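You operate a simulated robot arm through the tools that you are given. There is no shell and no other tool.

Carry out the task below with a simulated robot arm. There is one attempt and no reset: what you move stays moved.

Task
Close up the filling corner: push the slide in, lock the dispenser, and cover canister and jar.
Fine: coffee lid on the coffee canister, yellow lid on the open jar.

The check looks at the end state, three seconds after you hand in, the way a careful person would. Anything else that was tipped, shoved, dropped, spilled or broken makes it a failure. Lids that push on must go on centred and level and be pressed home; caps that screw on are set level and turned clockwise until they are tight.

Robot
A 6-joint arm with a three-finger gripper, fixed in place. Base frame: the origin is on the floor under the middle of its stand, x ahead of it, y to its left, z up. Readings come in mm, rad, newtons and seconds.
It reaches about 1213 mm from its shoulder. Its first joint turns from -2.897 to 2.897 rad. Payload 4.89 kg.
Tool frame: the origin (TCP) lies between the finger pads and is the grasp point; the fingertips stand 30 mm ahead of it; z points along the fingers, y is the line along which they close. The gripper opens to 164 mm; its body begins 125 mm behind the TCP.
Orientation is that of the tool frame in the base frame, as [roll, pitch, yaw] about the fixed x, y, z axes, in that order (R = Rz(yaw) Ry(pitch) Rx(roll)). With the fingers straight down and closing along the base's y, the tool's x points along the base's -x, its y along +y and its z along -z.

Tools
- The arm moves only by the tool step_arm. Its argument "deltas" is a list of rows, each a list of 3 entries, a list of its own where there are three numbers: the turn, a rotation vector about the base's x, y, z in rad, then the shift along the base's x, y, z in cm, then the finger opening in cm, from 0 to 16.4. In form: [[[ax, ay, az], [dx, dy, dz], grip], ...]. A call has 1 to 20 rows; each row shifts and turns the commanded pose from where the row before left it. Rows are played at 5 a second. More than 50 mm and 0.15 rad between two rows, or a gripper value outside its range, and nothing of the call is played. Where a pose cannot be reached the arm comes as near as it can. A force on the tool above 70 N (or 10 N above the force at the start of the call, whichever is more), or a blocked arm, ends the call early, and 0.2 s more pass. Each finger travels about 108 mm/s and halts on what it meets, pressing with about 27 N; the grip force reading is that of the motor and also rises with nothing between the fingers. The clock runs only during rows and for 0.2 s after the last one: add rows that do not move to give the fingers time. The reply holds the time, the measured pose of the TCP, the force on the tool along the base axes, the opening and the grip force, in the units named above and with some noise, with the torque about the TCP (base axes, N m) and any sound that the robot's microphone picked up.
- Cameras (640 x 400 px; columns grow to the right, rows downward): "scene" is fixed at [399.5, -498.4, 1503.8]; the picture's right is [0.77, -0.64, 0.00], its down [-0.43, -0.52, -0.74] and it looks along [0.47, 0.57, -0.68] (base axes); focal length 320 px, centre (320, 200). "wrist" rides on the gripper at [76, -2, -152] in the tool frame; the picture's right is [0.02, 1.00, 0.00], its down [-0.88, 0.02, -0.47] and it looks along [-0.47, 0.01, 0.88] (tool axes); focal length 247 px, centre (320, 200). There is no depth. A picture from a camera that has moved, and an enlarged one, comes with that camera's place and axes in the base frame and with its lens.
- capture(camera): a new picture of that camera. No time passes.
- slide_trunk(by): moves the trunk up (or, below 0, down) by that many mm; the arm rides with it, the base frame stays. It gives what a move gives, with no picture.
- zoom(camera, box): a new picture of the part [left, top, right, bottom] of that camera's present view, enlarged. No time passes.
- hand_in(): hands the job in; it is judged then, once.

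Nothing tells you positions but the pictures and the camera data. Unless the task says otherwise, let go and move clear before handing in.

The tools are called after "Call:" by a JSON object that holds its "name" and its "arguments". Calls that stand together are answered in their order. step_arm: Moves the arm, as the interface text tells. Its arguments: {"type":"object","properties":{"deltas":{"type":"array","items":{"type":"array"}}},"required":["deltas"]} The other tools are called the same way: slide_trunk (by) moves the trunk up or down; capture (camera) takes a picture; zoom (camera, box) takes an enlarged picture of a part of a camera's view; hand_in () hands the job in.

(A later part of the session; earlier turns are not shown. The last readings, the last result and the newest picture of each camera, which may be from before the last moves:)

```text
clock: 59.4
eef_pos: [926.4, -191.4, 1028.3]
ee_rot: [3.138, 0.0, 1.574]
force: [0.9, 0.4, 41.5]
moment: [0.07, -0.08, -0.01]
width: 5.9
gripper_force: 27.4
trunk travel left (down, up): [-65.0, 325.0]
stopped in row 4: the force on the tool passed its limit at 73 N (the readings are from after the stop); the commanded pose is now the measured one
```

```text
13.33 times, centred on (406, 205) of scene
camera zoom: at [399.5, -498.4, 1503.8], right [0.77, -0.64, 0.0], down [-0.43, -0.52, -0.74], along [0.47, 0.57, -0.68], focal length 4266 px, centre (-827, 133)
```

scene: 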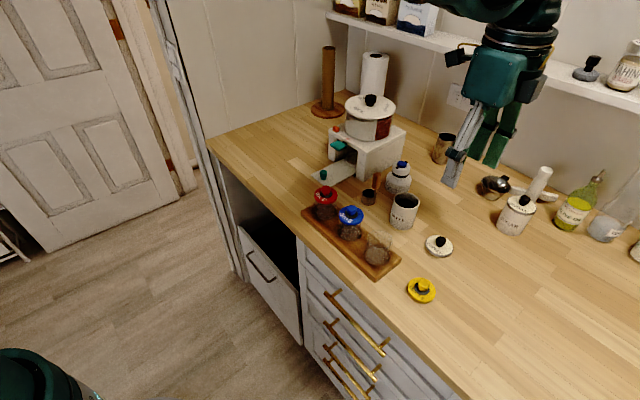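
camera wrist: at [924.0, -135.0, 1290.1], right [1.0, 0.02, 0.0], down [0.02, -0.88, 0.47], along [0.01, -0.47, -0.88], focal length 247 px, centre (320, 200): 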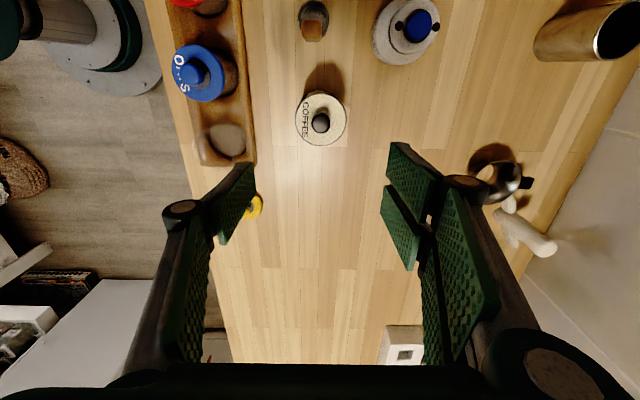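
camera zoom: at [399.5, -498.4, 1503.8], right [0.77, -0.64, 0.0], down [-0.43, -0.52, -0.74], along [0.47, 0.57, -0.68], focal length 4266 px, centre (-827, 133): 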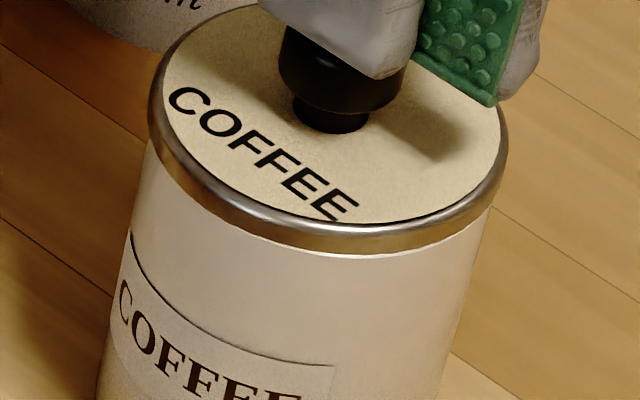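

Call:
{"name": "step_arm", "arguments": {"deltas": [[[0, 0, 0], [0, 0, 1.0], 0], [[0, 0, 0], [0, 0, 3], 0], [[0, 0, 0], [0, 0, 4], 0], [[0, 0, 0], [0, -3, 3], 2], [[0, 0, 0], [0, -3, 0], 4], [[0, 0, 0], [0, 0, 0], 4]]}}

Call:
{"name": "zoom", "arguments": {"camera": "scene", "box": [396, 198, 420, 216]}}

Call:
{"name": "zoom", "arguments": {"camera": "scene", "box": [386, 190, 426, 220]}}

Call:
{"name": "capture", "arguments": {"camera": "wrist"}}

```text
clock: 60.8
eef_pos: [925.5, -253.0, 1135.0]
ee_rot: [3.14, -0.002, 1.573]
force: [0.1, 0.1, -0.1]
moment: [-0.09, -0.04, -0.02]
width: 40.1
gripper_force: 0.0
trunk travel left (down, up): [-65.0, 325.0]
```

```text
16.00 times, centred on (408, 207) of scene
camera zoom: at [399.5, -498.4, 1503.8], right [0.77, -0.64, 0.0], down [-0.43, -0.52, -0.74], along [0.47, 0.57, -0.68], focal length 5120 px, centre (-1088, 88)
```

zoom: 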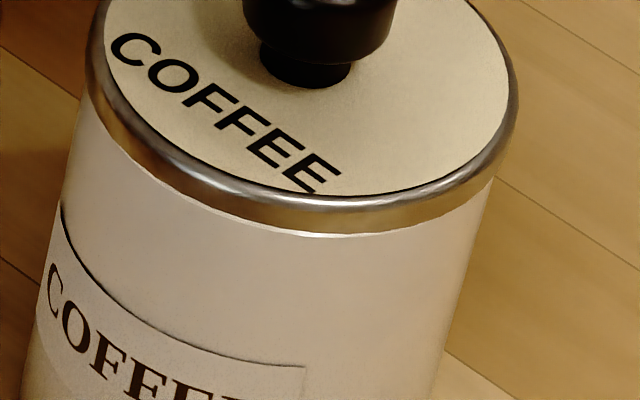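

```text
13.33 times, centred on (406, 205) of scene
camera zoom: at [399.5, -498.4, 1503.8], right [0.77, -0.64, 0.0], down [-0.43, -0.52, -0.74], along [0.47, 0.57, -0.68], focal length 4266 px, centre (-827, 133)
```

zoom: 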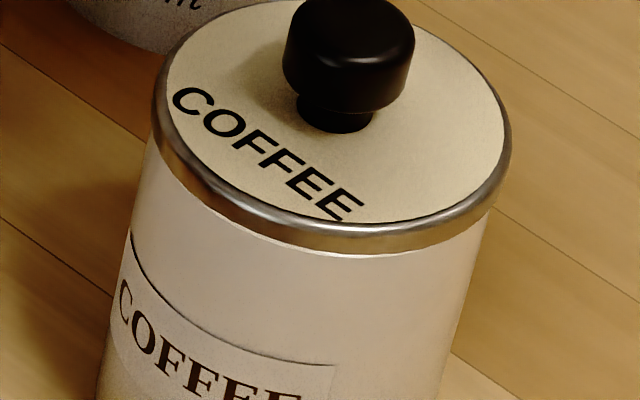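

```text
taken
camera wrist: at [923.6, -177.3, 1286.3], right [1.0, 0.02, 0.0], down [0.02, -0.88, 0.47], along [0.01, -0.47, -0.88], focal length 247 px, centre (320, 200)
```

wrist: 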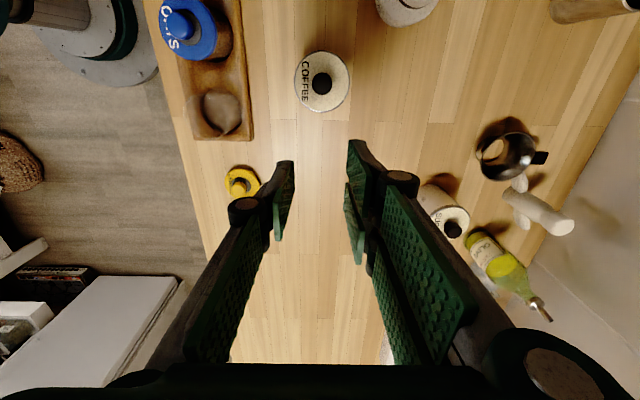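

The coffee lid is seated: its height above the label matches the SUGAR canister, and pressing 73 N didn't move it. Next I'll go over the yellow lid near (791, -352).

Call:
{"name": "step_arm", "arguments": {"deltas": [[[0, 0, 0], [-3.2, -2.4, 0], 6], [[0, 0, 0], [-3.2, -2.4, 0], 8], [[0, 0, 0], [-3.2, -2.4, 0], 8], [[0, 0, 0], [-3.2, -2.4, 0], 8], [[0, 0, 0], [0, 0, -3], 8], [[0, 0, 0], [0, 0, 0], 8]]}}

Call:
{"name": "capture", "arguments": {"camera": "wrist"}}

Call:
{"name": "zoom", "arguments": {"camera": "wrist", "box": [270, 90, 370, 180]}}

Call:
{"name": "capture", "arguments": {"camera": "scene"}}

```text
clock: 62.2
eef_pos: [797.9, -348.6, 1106.5]
ee_rot: [3.14, 0.0, 1.573]
force: [-1.1, -0.2, 0.4]
moment: [0.0, -0.09, -0.01]
width: 80.1
gripper_force: 0.2
trunk travel left (down, up): [-65.0, 325.0]
```

```text
taken
camera wrist: at [795.9, -271.8, 1258.4], right [1.0, 0.02, 0.0], down [0.02, -0.88, 0.47], along [0.01, -0.47, -0.88], focal length 247 px, centre (320, 200)
```

wrist: 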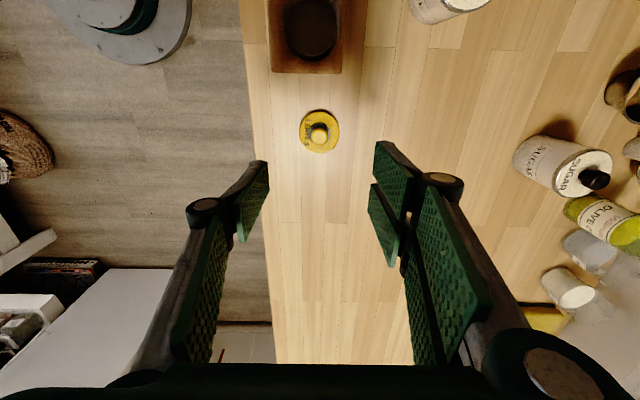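

```text
4.44 times, centred on (320, 135) of wrist
camera zoom: at [795.9, -271.8, 1258.4], right [1.0, 0.02, 0.0], down [0.02, -0.88, 0.47], along [0.01, -0.47, -0.88], focal length 1098 px, centre (320, 489)
```

zoom: 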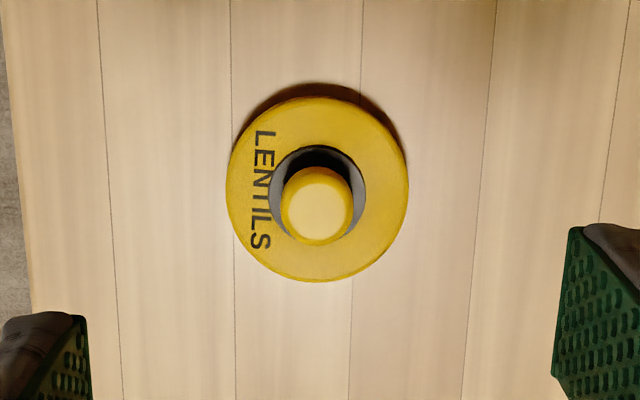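

```text
taken
```

scene: 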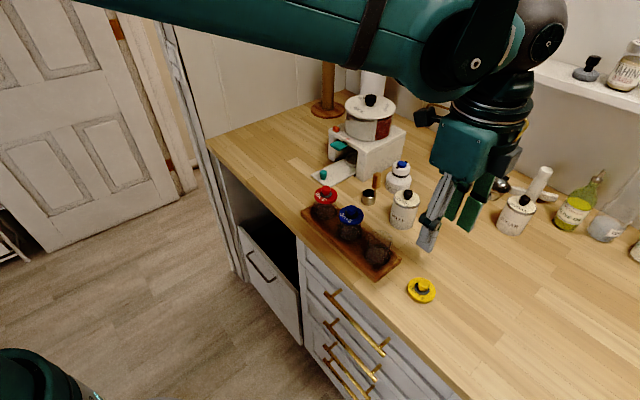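

Call:
{"name": "step_arm", "arguments": {"deltas": [[[0, 0, 0], [-0.1, -0.2, -4], 6], [[0, 0, 0], [0, 0, -4], 6], [[0, 0, 0], [0, 0, -3], 6], [[0, 0, 0], [0, 0, 0], 6], [[0, 0, 0], [0, 0, 0], 6]]}}

Call:
{"name": "zoom", "arguments": {"camera": "wrist", "box": [240, 110, 400, 230]}}

Call:
{"name": "zoom", "arguments": {"camera": "scene", "box": [390, 250, 454, 306]}}

```text
clock: 63.4
eef_pos: [796.2, -352.6, 995.0]
ee_rot: [3.141, 0.001, 1.572]
force: [0.1, -0.4, -0.9]
moment: [0.0, 0.03, -0.02]
width: 59.9
gripper_force: 0.1
trunk travel left (down, up): [-65.0, 325.0]
```

```text
3.33 times, centred on (320, 170) of wrist
camera zoom: at [794.1, -276.4, 1147.3], right [1.0, 0.02, 0.0], down [0.02, -0.88, 0.47], along [0.01, -0.47, -0.88], focal length 823 px, centre (320, 300)
```

zoom: 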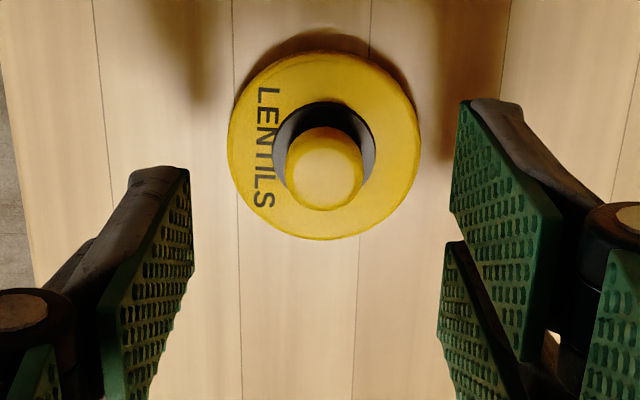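

```text
7.14 times, centred on (422, 278) of scene
camera zoom: at [399.5, -498.4, 1503.8], right [0.77, -0.64, 0.0], down [-0.43, -0.52, -0.74], along [0.47, 0.57, -0.68], focal length 2286 px, centre (-409, -357)
```

zoom: 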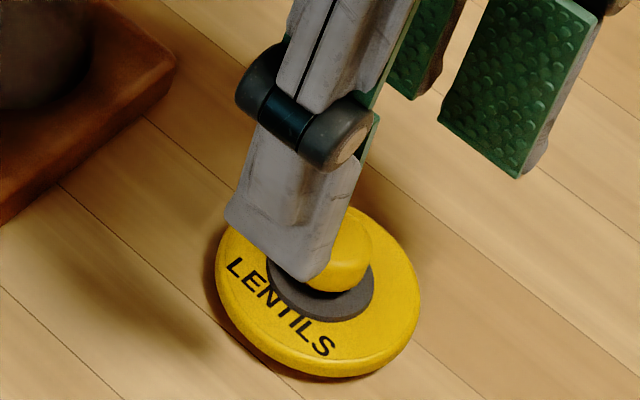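

Call:
{"name": "step_arm", "arguments": {"deltas": [[[0, 0, 0], [0.05, 0.15, -2], 6], [[0, 0, 0], [0, 0, -1.5], 6], [[0, 0, 0], [0, 0, -1.0], 6], [[0, 0, 0], [0, 0, 0], 6]]}}

Call:
{"name": "zoom", "arguments": {"camera": "wrist", "box": [240, 120, 400, 240]}}

Call:
{"name": "zoom", "arguments": {"camera": "scene", "box": [390, 260, 454, 316]}}

```text
clock: 64.4
eef_pos: [798.9, -349.4, 950.5]
ee_rot: [3.139, 0.0, 1.572]
force: [-0.3, 0.1, -0.5]
moment: [-0.02, 0.01, 0.01]
width: 60.0
gripper_force: 0.0
trunk travel left (down, up): [-65.0, 325.0]
```

```text
3.33 times, centred on (320, 180) of wrist
camera zoom: at [796.3, -272.8, 1102.0], right [1.0, 0.02, 0.0], down [0.02, -0.88, 0.47], along [0.01, -0.47, -0.88], focal length 823 px, centre (320, 267)
```

zoom: 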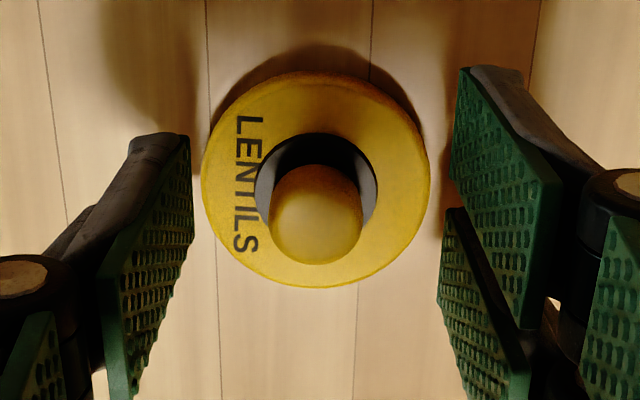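

```text
7.14 times, centred on (422, 288) of scene
camera zoom: at [399.5, -498.4, 1503.8], right [0.77, -0.64, 0.0], down [-0.43, -0.52, -0.74], along [0.47, 0.57, -0.68], focal length 2286 px, centre (-409, -429)
```

zoom: 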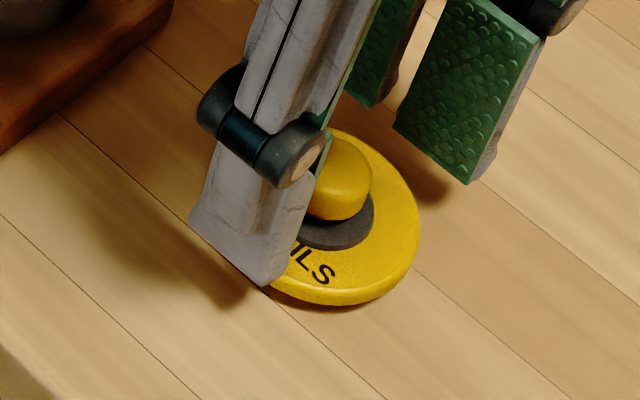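

Call:
{"name": "step_arm", "arguments": {"deltas": [[[0, 0, 0], [-0.1, -0.15, -0.25], 6], [[0, 0, 0], [0, 0, 0], 4], [[0, 0, 0], [0, 0, 0], 2.8], [[0, 0, 0], [0, 0, 0], 1], [[0, 0, 0], [0, 0, 0], 0], [[0, 0, 0], [0, 0, 0], 0], [[0, 0, 0], [0, 0, 0], 0]]}}

Call:
{"name": "zoom", "arguments": {"camera": "wrist", "box": [240, 120, 400, 240]}}

Call:
{"name": "zoom", "arguments": {"camera": "scene", "box": [390, 260, 454, 316]}}

```text
clock: 66.0
eef_pos: [797.3, -349.7, 949.1]
ee_rot: [3.141, 0.001, 1.571]
force: [-0.7, 0.0, -1.1]
moment: [-0.01, -0.01, -0.02]
width: 20.1
gripper_force: 26.9
trunk travel left (down, up): [-65.0, 325.0]
```

```text
3.33 times, centred on (320, 180) of wrist
camera zoom: at [795.3, -274.5, 1099.3], right [1.0, 0.02, 0.0], down [0.02, -0.88, 0.47], along [0.01, -0.47, -0.88], focal length 823 px, centre (320, 267)
```

zoom: 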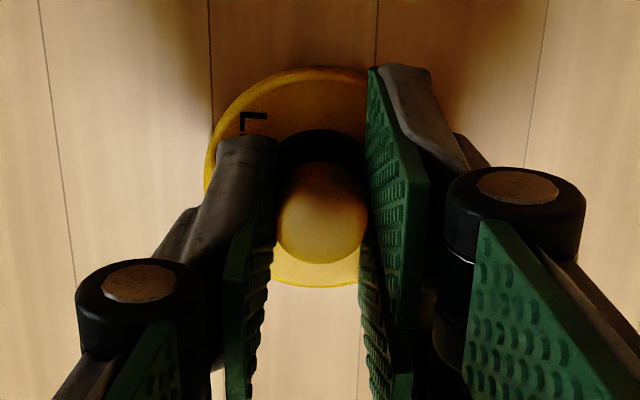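

```text
7.14 times, centred on (422, 288) of scene
camera zoom: at [399.5, -498.4, 1503.8], right [0.77, -0.64, 0.0], down [-0.43, -0.52, -0.74], along [0.47, 0.57, -0.68], focal length 2286 px, centre (-409, -429)
```

zoom: 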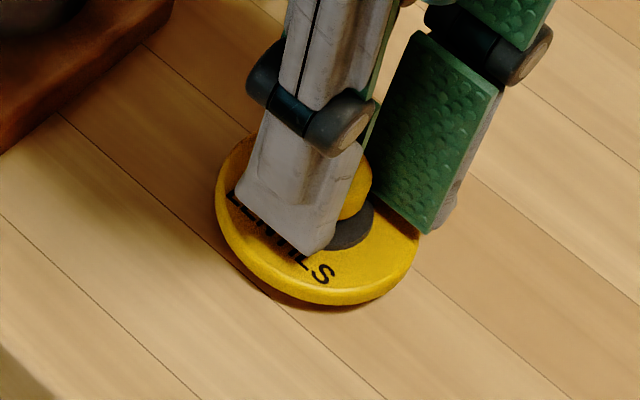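

Call:
{"name": "step_arm", "arguments": {"deltas": [[[0, 0, 0], [0, 0, 0.5], 0], [[0, 0, 0], [0, 0, 1.5], 0], [[0, 0, 0], [0, 0, 3], 0], [[0, 0, 0], [0, 0, 3], 0], [[0, 0, 0], [0, 0, 3.5], 0], [[0, 0, 0], [0, 0, 0], 0], [[0, 0, 0], [0, 0, 0], 0]]}}

Call:
{"name": "zoom", "arguments": {"camera": "wrist", "box": [240, 100, 400, 220]}}

Call:
{"name": "zoom", "arguments": {"camera": "scene", "box": [350, 215, 450, 290]}}

Call:
{"name": "capture", "arguments": {"camera": "wrist"}}

```text
clock: 67.6
eef_pos: [798.1, -350.3, 1063.6]
ee_rot: [3.14, 0.0, 1.575]
force: [0.1, 0.6, -1.3]
moment: [0.0, 0.02, 0.0]
width: 20.2
gripper_force: 26.8
trunk travel left (down, up): [-65.0, 325.0]
```

```text
3.33 times, centred on (320, 160) of wrist
camera zoom: at [796.6, -274.9, 1215.0], right [1.0, 0.02, 0.0], down [0.02, -0.88, 0.47], along [0.01, -0.47, -0.88], focal length 823 px, centre (320, 333)
```

zoom: 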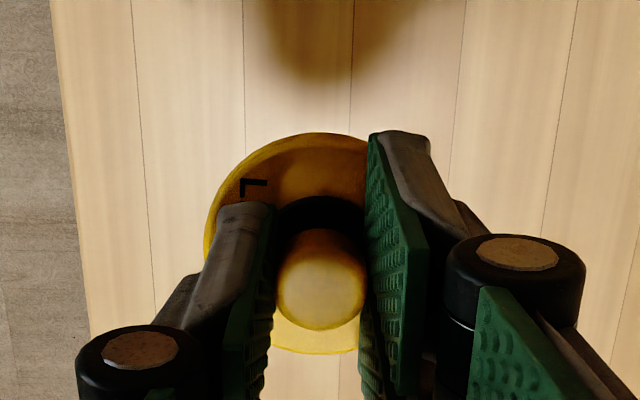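

```text
5.33 times, centred on (400, 252) of scene
camera zoom: at [399.5, -498.4, 1503.8], right [0.77, -0.64, 0.0], down [-0.43, -0.52, -0.74], along [0.47, 0.57, -0.68], focal length 1706 px, centre (-107, -80)
```

zoom: 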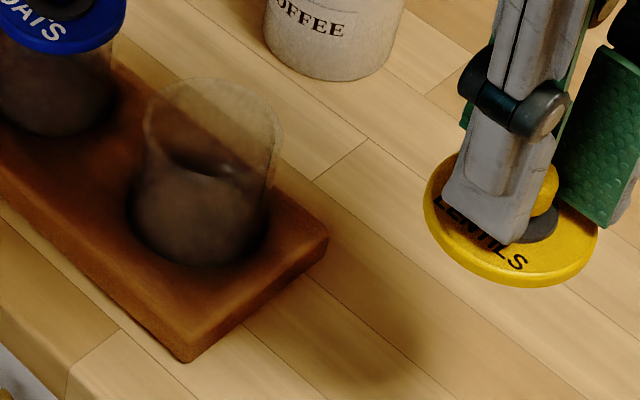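

```text
taken
camera wrist: at [796.6, -274.9, 1215.0], right [1.0, 0.02, 0.0], down [0.02, -0.88, 0.47], along [0.01, -0.47, -0.88], focal length 247 px, centre (320, 200)
```

wrist: 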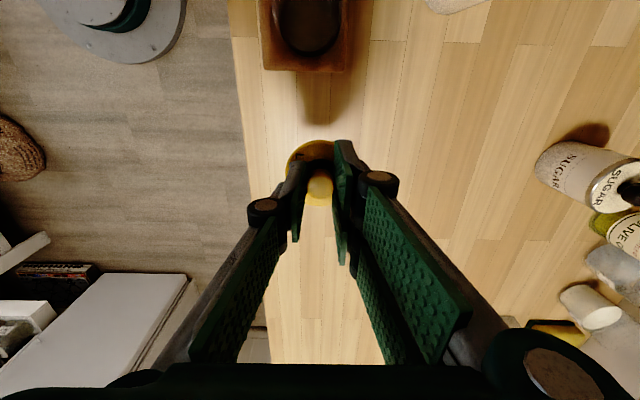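

Call:
{"name": "zoom", "arguments": {"camera": "wrist", "box": [290, 130, 354, 210]}}

Call:
{"name": "step_arm", "arguments": {"deltas": [[[0, 0, 0], [-0.7, 1.3, 0.5], 0], [[0, 0, 0], [-0.7, 1.3, 0.5], 0], [[0, 0, 0], [0, 0, 0], 0], [[0, 0, 0], [0, 0, 0], 0]]}}

Call:
{"name": "zoom", "arguments": {"camera": "wrist", "box": [256, 0, 384, 100]}}

Call:
{"name": "capture", "arguments": {"camera": "wrist"}}

```text
5.00 times, centred on (322, 170) of wrist
camera zoom: at [796.6, -274.9, 1215.0], right [1.0, 0.02, 0.0], down [0.02, -0.88, 0.47], along [0.01, -0.47, -0.88], focal length 1235 px, centre (310, 350)
```

zoom: 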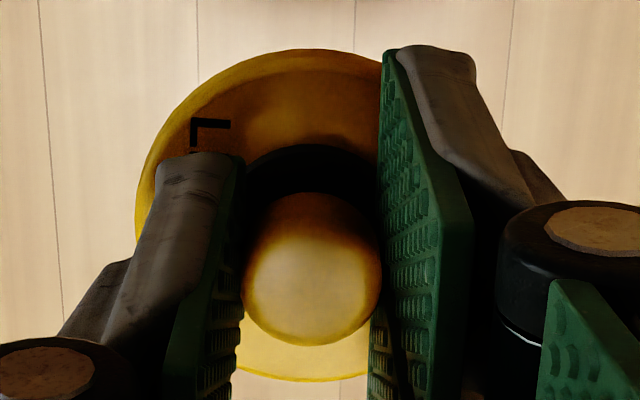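

```text
clock: 68.6
eef_pos: [785.3, -322.8, 1074.1]
ee_rot: [3.139, 0.0, 1.573]
force: [0.1, 1.1, 0.5]
moment: [0.02, -0.02, -0.03]
width: 20.2
gripper_force: 27.1
trunk travel left (down, up): [-65.0, 325.0]
```

```text
4.00 times, centred on (320, 50) of wrist
camera zoom: at [782.2, -247.5, 1225.2], right [1.0, 0.02, 0.0], down [0.02, -0.88, 0.47], along [0.01, -0.47, -0.88], focal length 988 px, centre (320, 800)
```

zoom: 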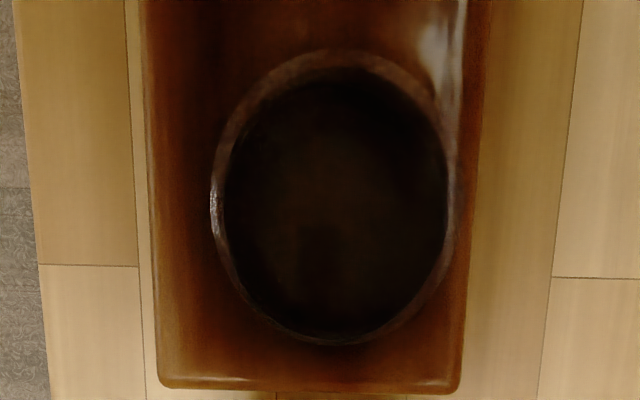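

```text
taken
camera wrist: at [782.2, -247.5, 1225.2], right [1.0, 0.02, 0.0], down [0.02, -0.88, 0.47], along [0.01, -0.47, -0.88], focal length 247 px, centre (320, 200)
```

wrist: 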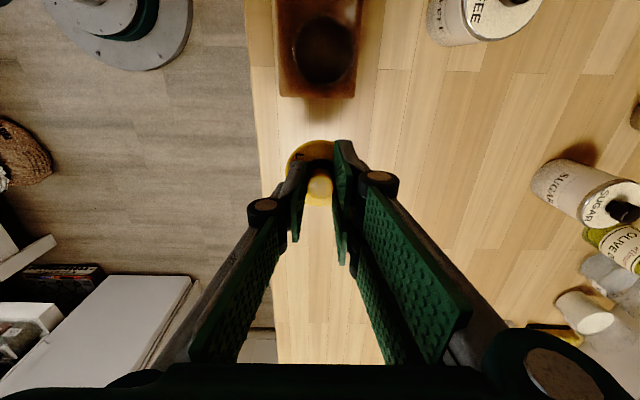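

The yellow lid hangs level. I'll zoom in on the glass jar's rim to get its centre precisely.

Call:
{"name": "zoom", "arguments": {"camera": "wrist", "box": [288, 5, 364, 95]}}

Call:
{"name": "zoom", "arguments": {"camera": "wrist", "box": [336, 20, 366, 70]}}

Call:
{"name": "zoom", "arguments": {"camera": "wrist", "box": [284, 20, 314, 70]}}

Call:
{"name": "zoom", "arguments": {"camera": "scene", "box": [352, 222, 402, 282]}}

```text
4.44 times, centred on (326, 50) of wrist
camera zoom: at [782.2, -247.5, 1225.2], right [1.0, 0.02, 0.0], down [0.02, -0.88, 0.47], along [0.01, -0.47, -0.88], focal length 1098 px, centre (293, 867)
```

zoom: 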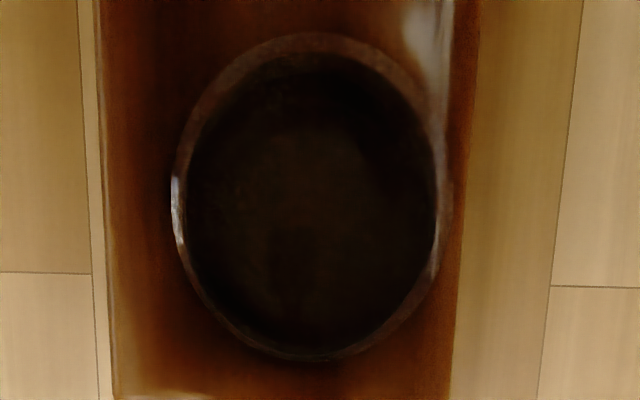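

```text
8.00 times, centred on (351, 45) of wrist
camera zoom: at [782.2, -247.5, 1225.2], right [1.0, 0.02, 0.0], down [0.02, -0.88, 0.47], along [0.01, -0.47, -0.88], focal length 1976 px, centre (72, 1440)
```

zoom: 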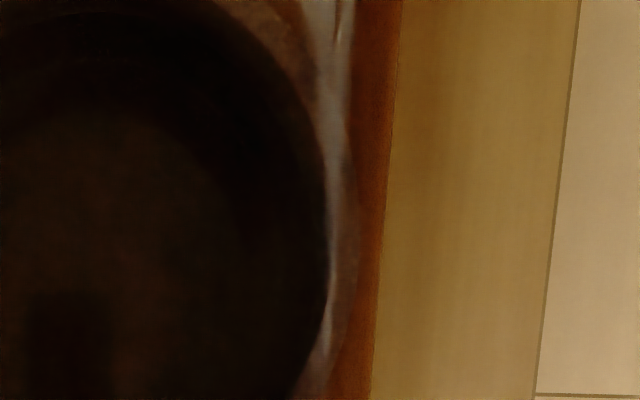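

```text
8.00 times, centred on (299, 45) of wrist
camera zoom: at [782.2, -247.5, 1225.2], right [1.0, 0.02, 0.0], down [0.02, -0.88, 0.47], along [0.01, -0.47, -0.88], focal length 1976 px, centre (488, 1440)
```

zoom: 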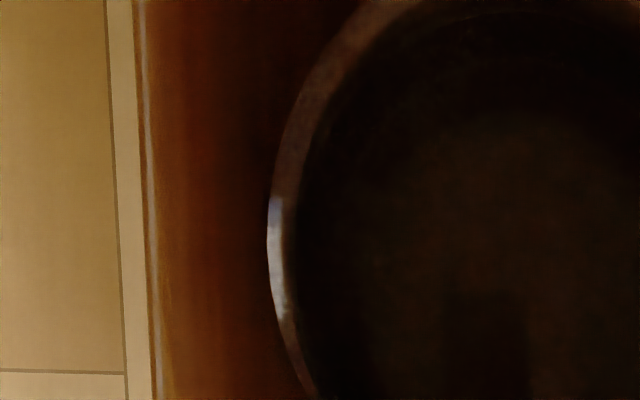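

```text
6.67 times, centred on (377, 252) of scene
camera zoom: at [399.5, -498.4, 1503.8], right [0.77, -0.64, 0.0], down [-0.43, -0.52, -0.74], along [0.47, 0.57, -0.68], focal length 2133 px, centre (-60, -147)
```

zoom: 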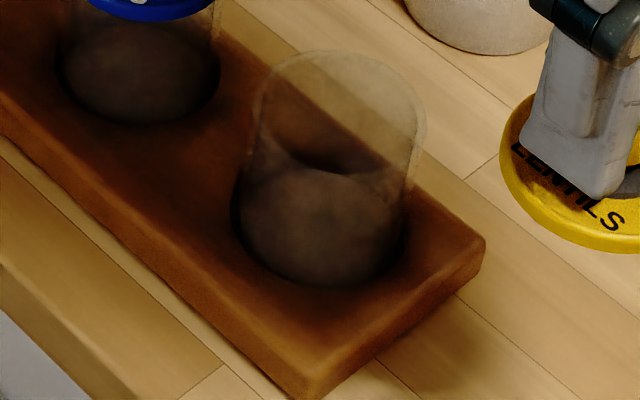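

Jar centre sits 90.9 mm in +y and 1.5 mm in +x from the held lid, and its rim is at about z=977. I'll carry the yellow lid over it at height and verify.

Call:
{"name": "step_arm", "arguments": {"deltas": [[[0, 0, 0], [0.15, 3.0, 0], 0], [[0, 0, 0], [0, 3.0, 0], 0], [[0, 0, 0], [0, 3.09, 0], 0], [[0, 0, 0], [0, 0, -1.5], 0], [[0, 0, 0], [0, 0, -1.0], 0], [[0, 0, 0], [0, 0, 0], 0], [[0, 0, 0], [0, 0, 0], 0]]}}

Call:
{"name": "zoom", "arguments": {"camera": "scene", "box": [346, 206, 406, 266]}}

Call:
{"name": "zoom", "arguments": {"camera": "wrist", "box": [270, 90, 370, 210]}}

Call:
{"name": "capture", "arguments": {"camera": "wrist"}}

```text
clock: 70.2
eef_pos: [785.6, -234.0, 1048.7]
ee_rot: [3.139, 0.0, 1.571]
force: [0.8, 1.1, -0.1]
moment: [0.0, 0.01, -0.01]
width: 20.2
gripper_force: 26.9
trunk travel left (down, up): [-65.0, 325.0]
```

```text
6.67 times, centred on (376, 236) of scene
camera zoom: at [399.5, -498.4, 1503.8], right [0.77, -0.64, 0.0], down [-0.43, -0.52, -0.74], along [0.47, 0.57, -0.68], focal length 2133 px, centre (-53, -40)
```

zoom: 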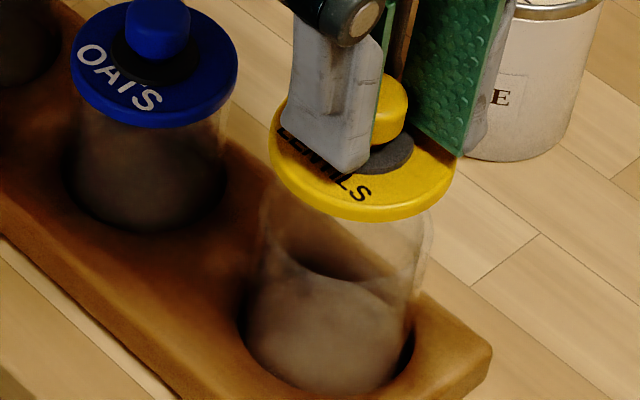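

```text
3.33 times, centred on (320, 150) of wrist
camera zoom: at [783.7, -157.2, 1199.1], right [1.0, 0.02, 0.0], down [0.02, -0.88, 0.47], along [0.01, -0.47, -0.88], focal length 823 px, centre (320, 367)
```

zoom: 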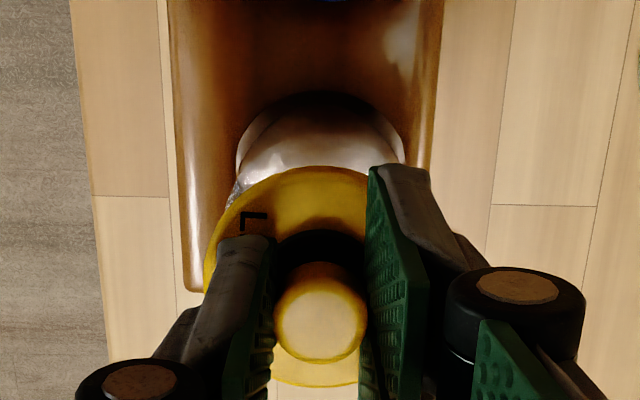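

```text
taken
camera wrist: at [783.7, -157.2, 1199.1], right [1.0, 0.02, 0.0], down [0.02, -0.88, 0.47], along [0.01, -0.47, -0.88], focal length 247 px, centre (320, 200)
```

wrist: 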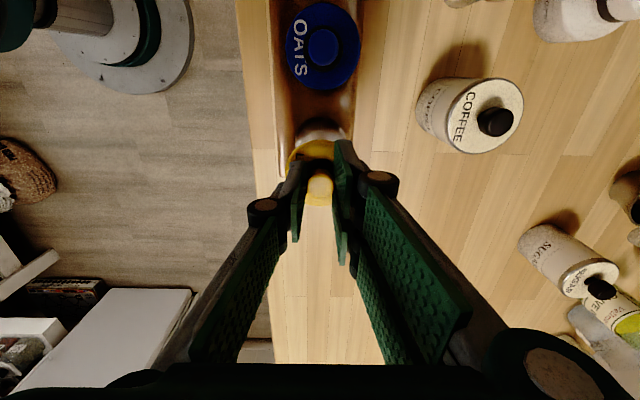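

Call:
{"name": "zoom", "arguments": {"camera": "wrist", "box": [285, 110, 355, 160]}}

Call:
{"name": "zoom", "arguments": {"camera": "scene", "box": [356, 212, 404, 260]}}

```text
8.00 times, centred on (320, 135) of wrist
camera zoom: at [783.7, -157.2, 1199.1], right [1.0, 0.02, 0.0], down [0.02, -0.88, 0.47], along [0.01, -0.47, -0.88], focal length 1976 px, centre (320, 720)
```

zoom: 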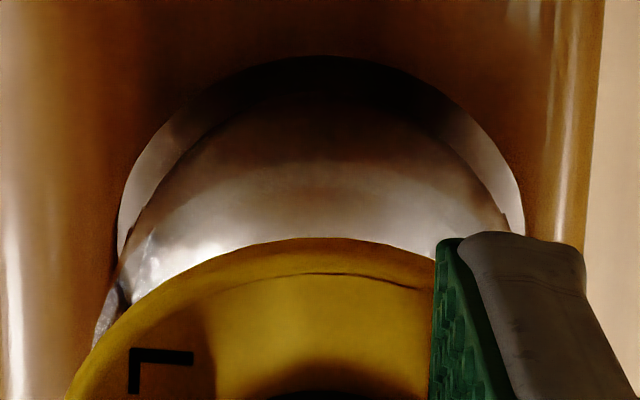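

```text
8.33 times, centred on (380, 236) of scene
camera zoom: at [399.5, -498.4, 1503.8], right [0.77, -0.64, 0.0], down [-0.43, -0.52, -0.74], along [0.47, 0.57, -0.68], focal length 2666 px, centre (-180, -100)
```

zoom: 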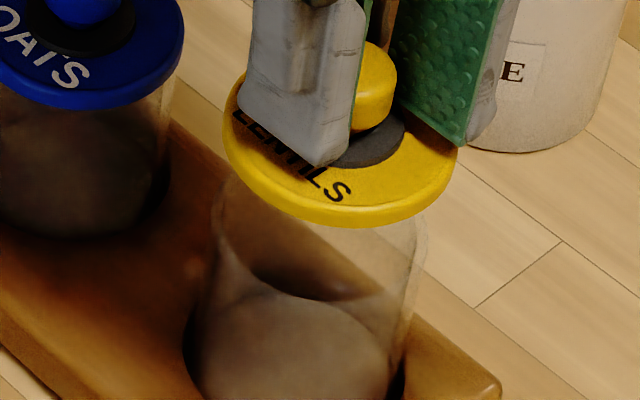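

Call:
{"name": "step_arm", "arguments": {"deltas": [[[0, 0, 0], [0, 0, -0.8], 0], [[0, 0, 0], [0, 0, -0.8], 0], [[0, 0, 0], [0, 0, 0], 0], [[0, 0, 0], [0, 0, 0], 0]]}}

Call:
{"name": "zoom", "arguments": {"camera": "scene", "box": [356, 220, 396, 250]}}

Call:
{"name": "zoom", "arguments": {"camera": "wrist", "box": [280, 115, 360, 175]}}

```text
clock: 71.2
eef_pos: [785.8, -232.5, 1033.4]
ee_rot: [3.138, -0.001, 1.573]
force: [0.3, -0.5, -0.1]
moment: [0.01, -0.04, 0.04]
width: 20.1
gripper_force: 27.1
trunk travel left (down, up): [-65.0, 325.0]
```

```text
13.33 times, centred on (376, 235) of scene
camera zoom: at [399.5, -498.4, 1503.8], right [0.77, -0.64, 0.0], down [-0.43, -0.52, -0.74], along [0.47, 0.57, -0.68], focal length 4266 px, centre (-427, -267)
```

zoom: 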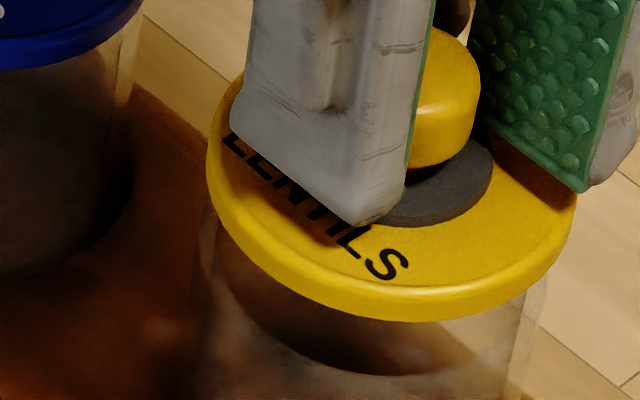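

```text
6.67 times, centred on (320, 145) of wrist
camera zoom: at [784.1, -156.8, 1183.5], right [1.0, 0.02, 0.0], down [0.02, -0.88, 0.47], along [0.01, -0.47, -0.88], focal length 1646 px, centre (320, 567)
```

zoom: 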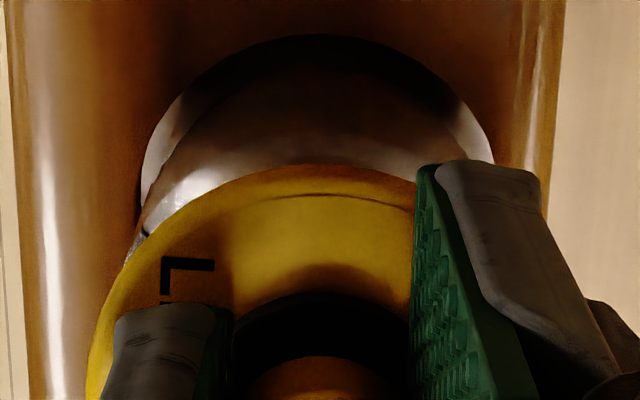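

Call:
{"name": "zoom", "arguments": {"camera": "wrist", "box": [290, 128, 350, 158]}}

Call:
{"name": "zoom", "arguments": {"camera": "wrist", "box": [284, 130, 314, 160]}}

```text
10.67 times, centred on (320, 143) of wrist
camera zoom: at [784.1, -156.8, 1183.5], right [1.0, 0.02, 0.0], down [0.02, -0.88, 0.47], along [0.01, -0.47, -0.88], focal length 2634 px, centre (320, 808)
```

zoom: 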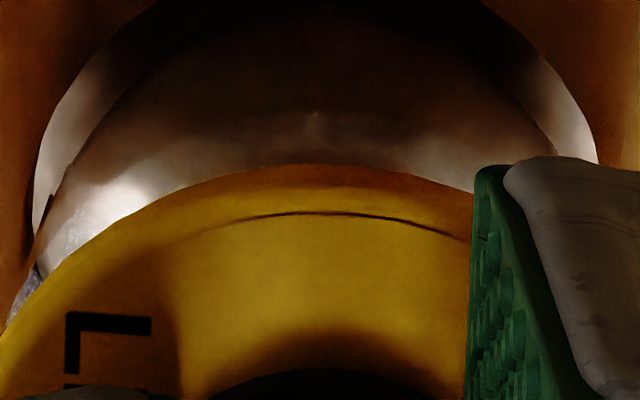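

```text
13.33 times, centred on (299, 145) of wrist
camera zoom: at [784.1, -156.8, 1183.5], right [1.0, 0.02, 0.0], down [0.02, -0.88, 0.47], along [0.01, -0.47, -0.88], focal length 3293 px, centre (600, 933)
```

zoom: 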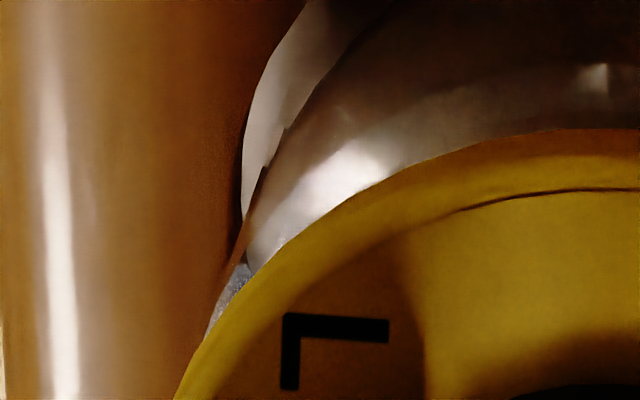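

The rim edge I can see fits a circle concentric with the lid to well under a millimetre. Lowering in small steps now.

Call:
{"name": "step_arm", "arguments": {"deltas": [[[0, 0, 0], [0, 0, -0.3], 0], [[0, 0, 0], [0, 0, -0.3], 0], [[0, 0, 0], [0, 0, -0.2], 0], [[0, 0, 0], [0, 0, 0], 0]]}}

Call:
{"name": "zoom", "arguments": {"camera": "scene", "box": [356, 224, 396, 254]}}

Call:
{"name": "zoom", "arguments": {"camera": "wrist", "box": [284, 130, 314, 160]}}

```text
clock: 72.2
eef_pos: [784.2, -232.8, 1023.7]
ee_rot: [3.14, -0.001, 1.574]
force: [-0.7, -0.9, -0.2]
moment: [0.02, 0.0, 0.01]
width: 20.3
gripper_force: 27.1
trunk travel left (down, up): [-65.0, 325.0]
```

```text
13.33 times, centred on (376, 239) of scene
camera zoom: at [399.5, -498.4, 1503.8], right [0.77, -0.64, 0.0], down [-0.43, -0.52, -0.74], along [0.47, 0.57, -0.68], focal length 4266 px, centre (-427, -320)
```

zoom: 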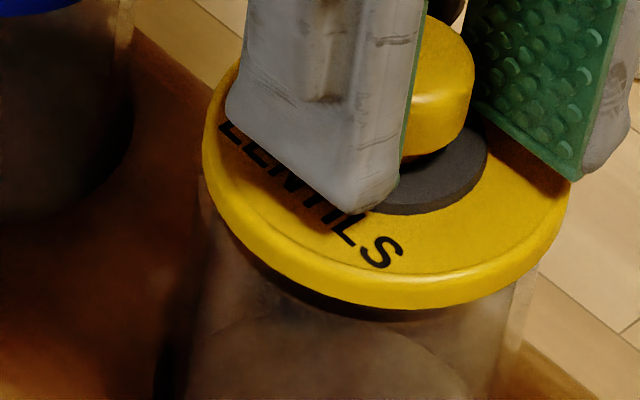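

```text
13.33 times, centred on (299, 145) of wrist
camera zoom: at [783.3, -157.8, 1175.3], right [1.0, 0.02, 0.0], down [0.02, -0.88, 0.47], along [0.01, -0.47, -0.88], focal length 3293 px, centre (600, 933)
```

zoom: 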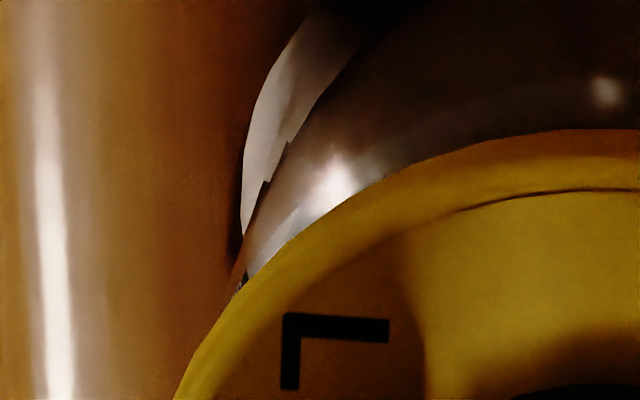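

Call:
{"name": "step_arm", "arguments": {"deltas": [[[0, 0, 0], [0, 0, -0.2], 0], [[0, 0, 0], [0, 0, -0.1], 0], [[0, 0, 0], [0, 0, 0], 0]]}}

Call:
{"name": "zoom", "arguments": {"camera": "scene", "box": [356, 224, 396, 254]}}

```text
clock: 73.0
eef_pos: [784.6, -233.6, 1021.1]
ee_rot: [3.14, 0.0, 1.575]
force: [-0.5, -0.5, -0.3]
moment: [0.01, 0.03, 0.01]
width: 20.2
gripper_force: 27.2
trunk travel left (down, up): [-65.0, 325.0]
```

```text
13.33 times, centred on (376, 239) of scene
camera zoom: at [399.5, -498.4, 1503.8], right [0.77, -0.64, 0.0], down [-0.43, -0.52, -0.74], along [0.47, 0.57, -0.68], focal length 4266 px, centre (-427, -320)
```

zoom: 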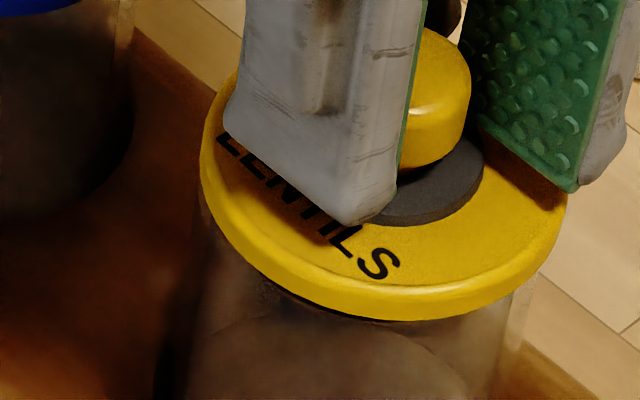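

Call:
{"name": "step_arm", "arguments": {"deltas": [[[0, 0, 0], [0, 0, -0.15], 0], [[0, 0, 0], [0, 0, -0.15], 0], [[0, 0, 0], [0, 0, 0], 0]]}}

Call:
{"name": "zoom", "arguments": {"camera": "scene", "box": [356, 224, 396, 254]}}

```text
clock: 73.8
eef_pos: [785.8, -232.5, 1018.2]
ee_rot: [3.141, 0.0, 1.573]
force: [-0.2, 0.8, 0.0]
moment: [0.01, 0.0, 0.01]
width: 20.2
gripper_force: 27.2
trunk travel left (down, up): [-65.0, 325.0]
```

```text
13.33 times, centred on (376, 239) of scene
camera zoom: at [399.5, -498.4, 1503.8], right [0.77, -0.64, 0.0], down [-0.43, -0.52, -0.74], along [0.47, 0.57, -0.68], focal length 4266 px, centre (-427, -320)
```

zoom: 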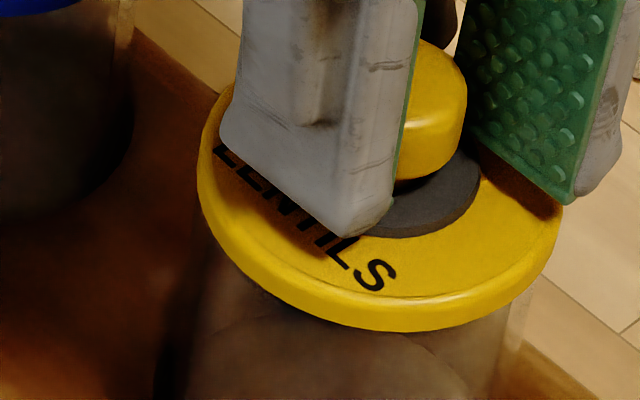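

Call:
{"name": "step_arm", "arguments": {"deltas": [[[0, 0, 0], [0, 0, -0.15], 0], [[0, 0, 0], [0, 0, -0.15], 0], [[0, 0, 0], [0, 0, 0], 0]]}}

Call:
{"name": "zoom", "arguments": {"camera": "scene", "box": [356, 224, 396, 254]}}

```text
clock: 74.6
eef_pos: [785.3, -233.5, 1014.9]
ee_rot: [3.141, 0.0, 1.572]
force: [0.8, 0.3, -0.3]
moment: [-0.03, 0.04, 0.01]
width: 20.1
gripper_force: 26.6
trunk travel left (down, up): [-65.0, 325.0]
```

```text
13.33 times, centred on (376, 239) of scene
camera zoom: at [399.5, -498.4, 1503.8], right [0.77, -0.64, 0.0], down [-0.43, -0.52, -0.74], along [0.47, 0.57, -0.68], focal length 4266 px, centre (-427, -320)
```

zoom: 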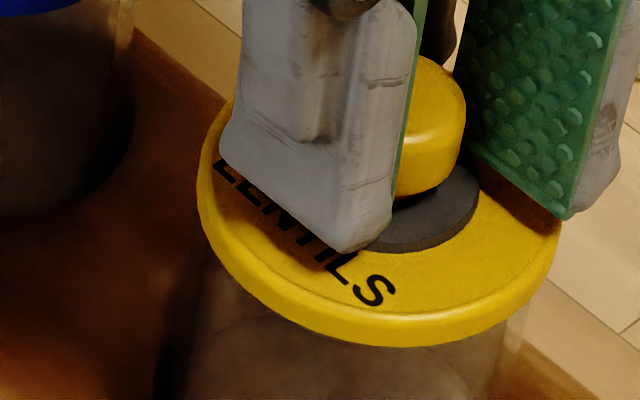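

Call:
{"name": "step_arm", "arguments": {"deltas": [[[0, 0, 0], [0, 0, -0.15], 0], [[0, 0, 0], [0, 0, -0.1], 0], [[0, 0, 0], [0, 0, 0], 0]]}}

Call:
{"name": "zoom", "arguments": {"camera": "scene", "box": [356, 224, 396, 254]}}

Call:
{"name": "zoom", "arguments": {"camera": "wrist", "box": [280, 115, 360, 175]}}

```text
clock: 75.4
eef_pos: [784.5, -233.3, 1012.0]
ee_rot: [3.14, 0.0, 1.572]
force: [4.2, -0.6, 24.8]
moment: [-0.1, -0.16, 0.03]
width: 20.2
gripper_force: 27.2
trunk travel left (down, up): [-65.0, 325.0]
```

```text
13.33 times, centred on (376, 239) of scene
camera zoom: at [399.5, -498.4, 1503.8], right [0.77, -0.64, 0.0], down [-0.43, -0.52, -0.74], along [0.47, 0.57, -0.68], focal length 4266 px, centre (-427, -320)
```

zoom: 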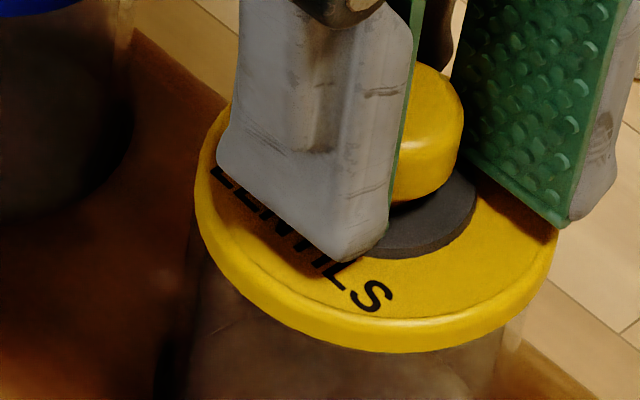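

```text
6.67 times, centred on (320, 145) of wrist
camera zoom: at [782.7, -157.8, 1164.4], right [1.0, 0.02, 0.0], down [0.02, -0.88, 0.47], along [0.01, -0.47, -0.88], focal length 1646 px, centre (320, 567)
```

zoom: 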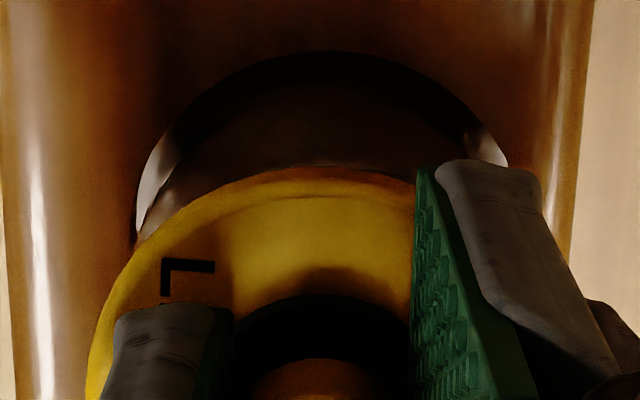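

Contact at 25 N with little side load. I'll nudge 0.4 mm in +x and press home.

Call:
{"name": "step_arm", "arguments": {"deltas": [[[0, 0, 0], [0.04, 0, -0.1], 0], [[0, 0, 0], [0, 0, -0.1], 0], [[0, 0, 0], [0, 0, 0], 0]]}}

Call:
{"name": "zoom", "arguments": {"camera": "scene", "box": [356, 224, 396, 254]}}

```text
clock: 76.2
eef_pos: [785.0, -233.6, 1010.3]
ee_rot: [3.141, 0.0, 1.572]
force: [-1.5, -2.5, 19.8]
moment: [-0.19, 0.02, -0.01]
width: 20.1
gripper_force: 27.1
trunk travel left (down, up): [-65.0, 325.0]
```

```text
13.33 times, centred on (376, 239) of scene
camera zoom: at [399.5, -498.4, 1503.8], right [0.77, -0.64, 0.0], down [-0.43, -0.52, -0.74], along [0.47, 0.57, -0.68], focal length 4266 px, centre (-427, -320)
```

zoom: 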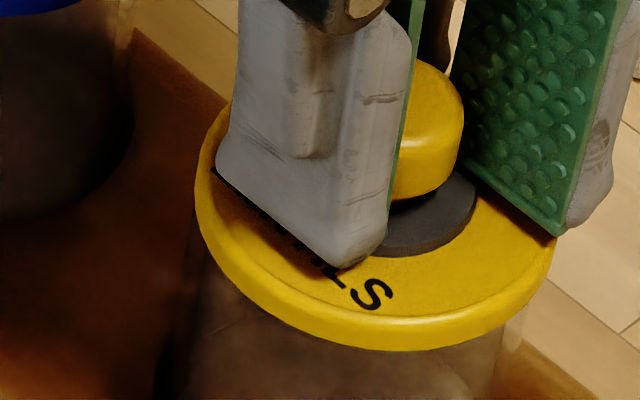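

Call:
{"name": "step_arm", "arguments": {"deltas": [[[0, 0, 0], [0, 0, -0.1], 0], [[0, 0, 0], [0, 0, -0.1], 0], [[0, 0, 0], [0, 0, -0.1], 0], [[0, 0, 0], [0, 0, 0], 0]]}}

Call:
{"name": "zoom", "arguments": {"camera": "scene", "box": [356, 224, 396, 254]}}

```text
clock: 77.2
eef_pos: [784.7, -233.0, 1007.3]
ee_rot: [3.141, 0.0, 1.572]
force: [-4.6, 0.2, 22.3]
moment: [-0.09, 0.15, 0.03]
width: 19.7
gripper_force: 26.9
trunk travel left (down, up): [-65.0, 325.0]
```

```text
13.33 times, centred on (376, 239) of scene
camera zoom: at [399.5, -498.4, 1503.8], right [0.77, -0.64, 0.0], down [-0.43, -0.52, -0.74], along [0.47, 0.57, -0.68], focal length 4266 px, centre (-427, -320)
```

zoom: 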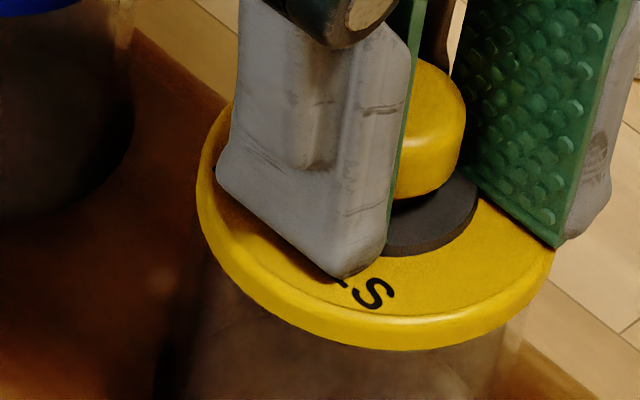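

Call:
{"name": "step_arm", "arguments": {"deltas": [[[0, 0, 0], [0, 0, 0], 3], [[0, 0, 0], [0, 0, 0.2], 4], [[0, 0, 0], [0, 0, 0.5], 5], [[0, 0, 0], [0, 0, 1.0], 5], [[0, 0, 0], [0, 0, 3], 5], [[0, 0, 0], [0, 0, 3], 5], [[0, 0, 0], [0, 0, 0], 5]]}}

Call:
{"name": "zoom", "arguments": {"camera": "scene", "box": [346, 212, 406, 262]}}

Call:
{"name": "zoom", "arguments": {"camera": "wrist", "box": [270, 120, 370, 220]}}

Call:
{"name": "zoom", "arguments": {"camera": "scene", "box": [330, 198, 370, 244]}}

```text
clock: 78.8
eef_pos: [788.2, -232.4, 1084.0]
ee_rot: [3.139, -0.003, 1.572]
force: [-0.1, 0.5, 0.1]
moment: [0.01, -0.01, 0.0]
width: 50.0
gripper_force: 0.1
trunk travel left (down, up): [-65.0, 325.0]
```

```text
8.00 times, centred on (376, 237) of scene
camera zoom: at [399.5, -498.4, 1503.8], right [0.77, -0.64, 0.0], down [-0.43, -0.52, -0.74], along [0.47, 0.57, -0.68], focal length 2560 px, centre (-128, -96)
```

zoom: 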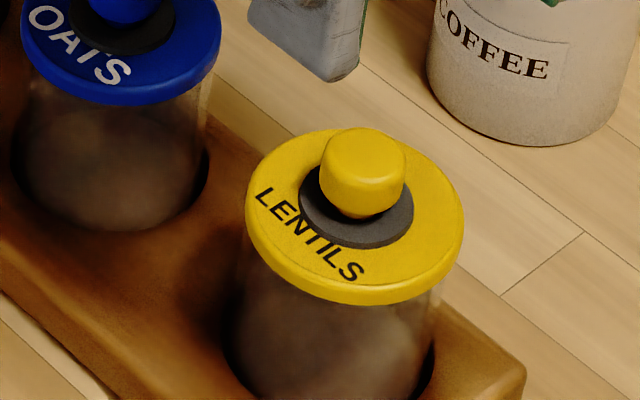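

```text
4.00 times, centred on (320, 170) of wrist
camera zoom: at [785.6, -156.2, 1236.4], right [1.0, 0.02, 0.0], down [0.02, -0.88, 0.47], along [0.01, -0.47, -0.88], focal length 988 px, centre (320, 320)
```

zoom: 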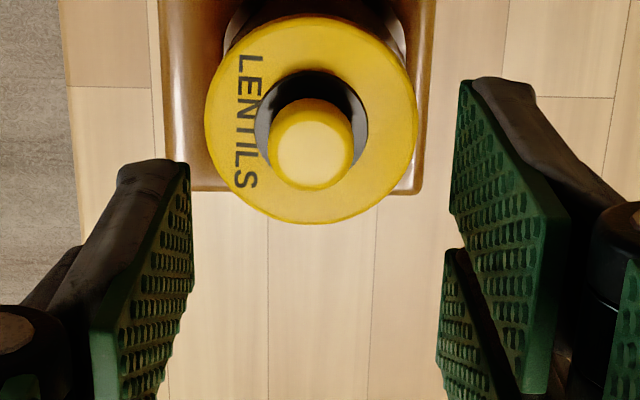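

```text
8.70 times, centred on (350, 221) of scene
camera zoom: at [399.5, -498.4, 1503.8], right [0.77, -0.64, 0.0], down [-0.43, -0.52, -0.74], along [0.47, 0.57, -0.68], focal length 2782 px, centre (59, 17)
```

zoom: 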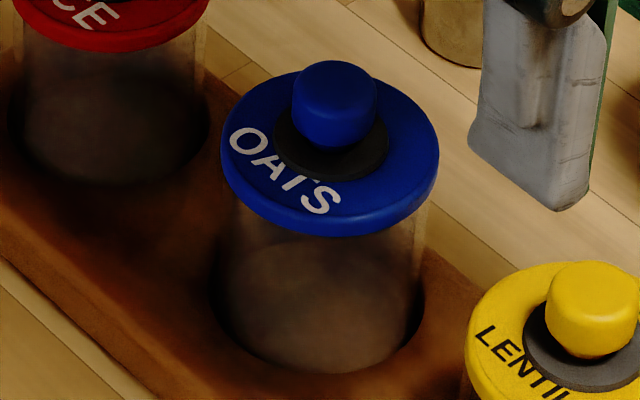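

The yellow lid is on the jar. I'll close the fingers and press straight down on its knob, as with the coffee lid, to make sure it is home.

Call:
{"name": "step_arm", "arguments": {"deltas": [[[0, 0, 0], [-0.22, -0.2, 0], 2], [[0, 0, 0], [0, 0, 0], 0], [[0, 0, 0], [0, 0, 0], 0], [[0, 0, 0], [0, 0, -2], 0], [[0, 0, 0], [0, 0, -1.5], 0], [[0, 0, 0], [0, 0, 0], 0]]}}

Call:
{"name": "zoom", "arguments": {"camera": "scene", "box": [346, 212, 406, 262]}}

Call:
{"name": "zoom", "arguments": {"camera": "wrist", "box": [270, 120, 370, 220]}}

```text
clock: 80.2
eef_pos: [783.9, -234.8, 1049.4]
ee_rot: [-3.142, 0.001, 1.572]
force: [-0.3, 0.0, 0.7]
moment: [0.0, 0.02, -0.01]
width: 0.0
gripper_force: 27.3
trunk travel left (down, up): [-65.0, 325.0]
```

```text
8.00 times, centred on (376, 237) of scene
camera zoom: at [399.5, -498.4, 1503.8], right [0.77, -0.64, 0.0], down [-0.43, -0.52, -0.74], along [0.47, 0.57, -0.68], focal length 2560 px, centre (-128, -96)
```

zoom: 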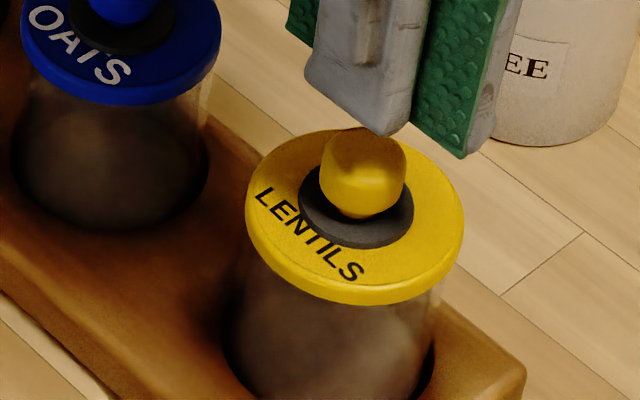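

```text
4.00 times, centred on (320, 170) of wrist
camera zoom: at [781.7, -159.2, 1200.9], right [1.0, 0.02, 0.0], down [0.02, -0.88, 0.47], along [0.01, -0.47, -0.88], focal length 988 px, centre (320, 320)
```

zoom: 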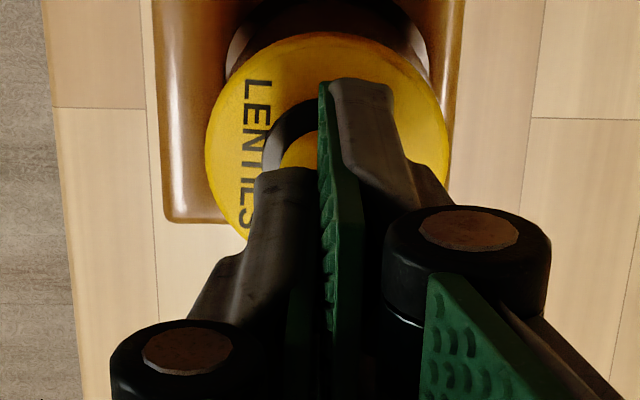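

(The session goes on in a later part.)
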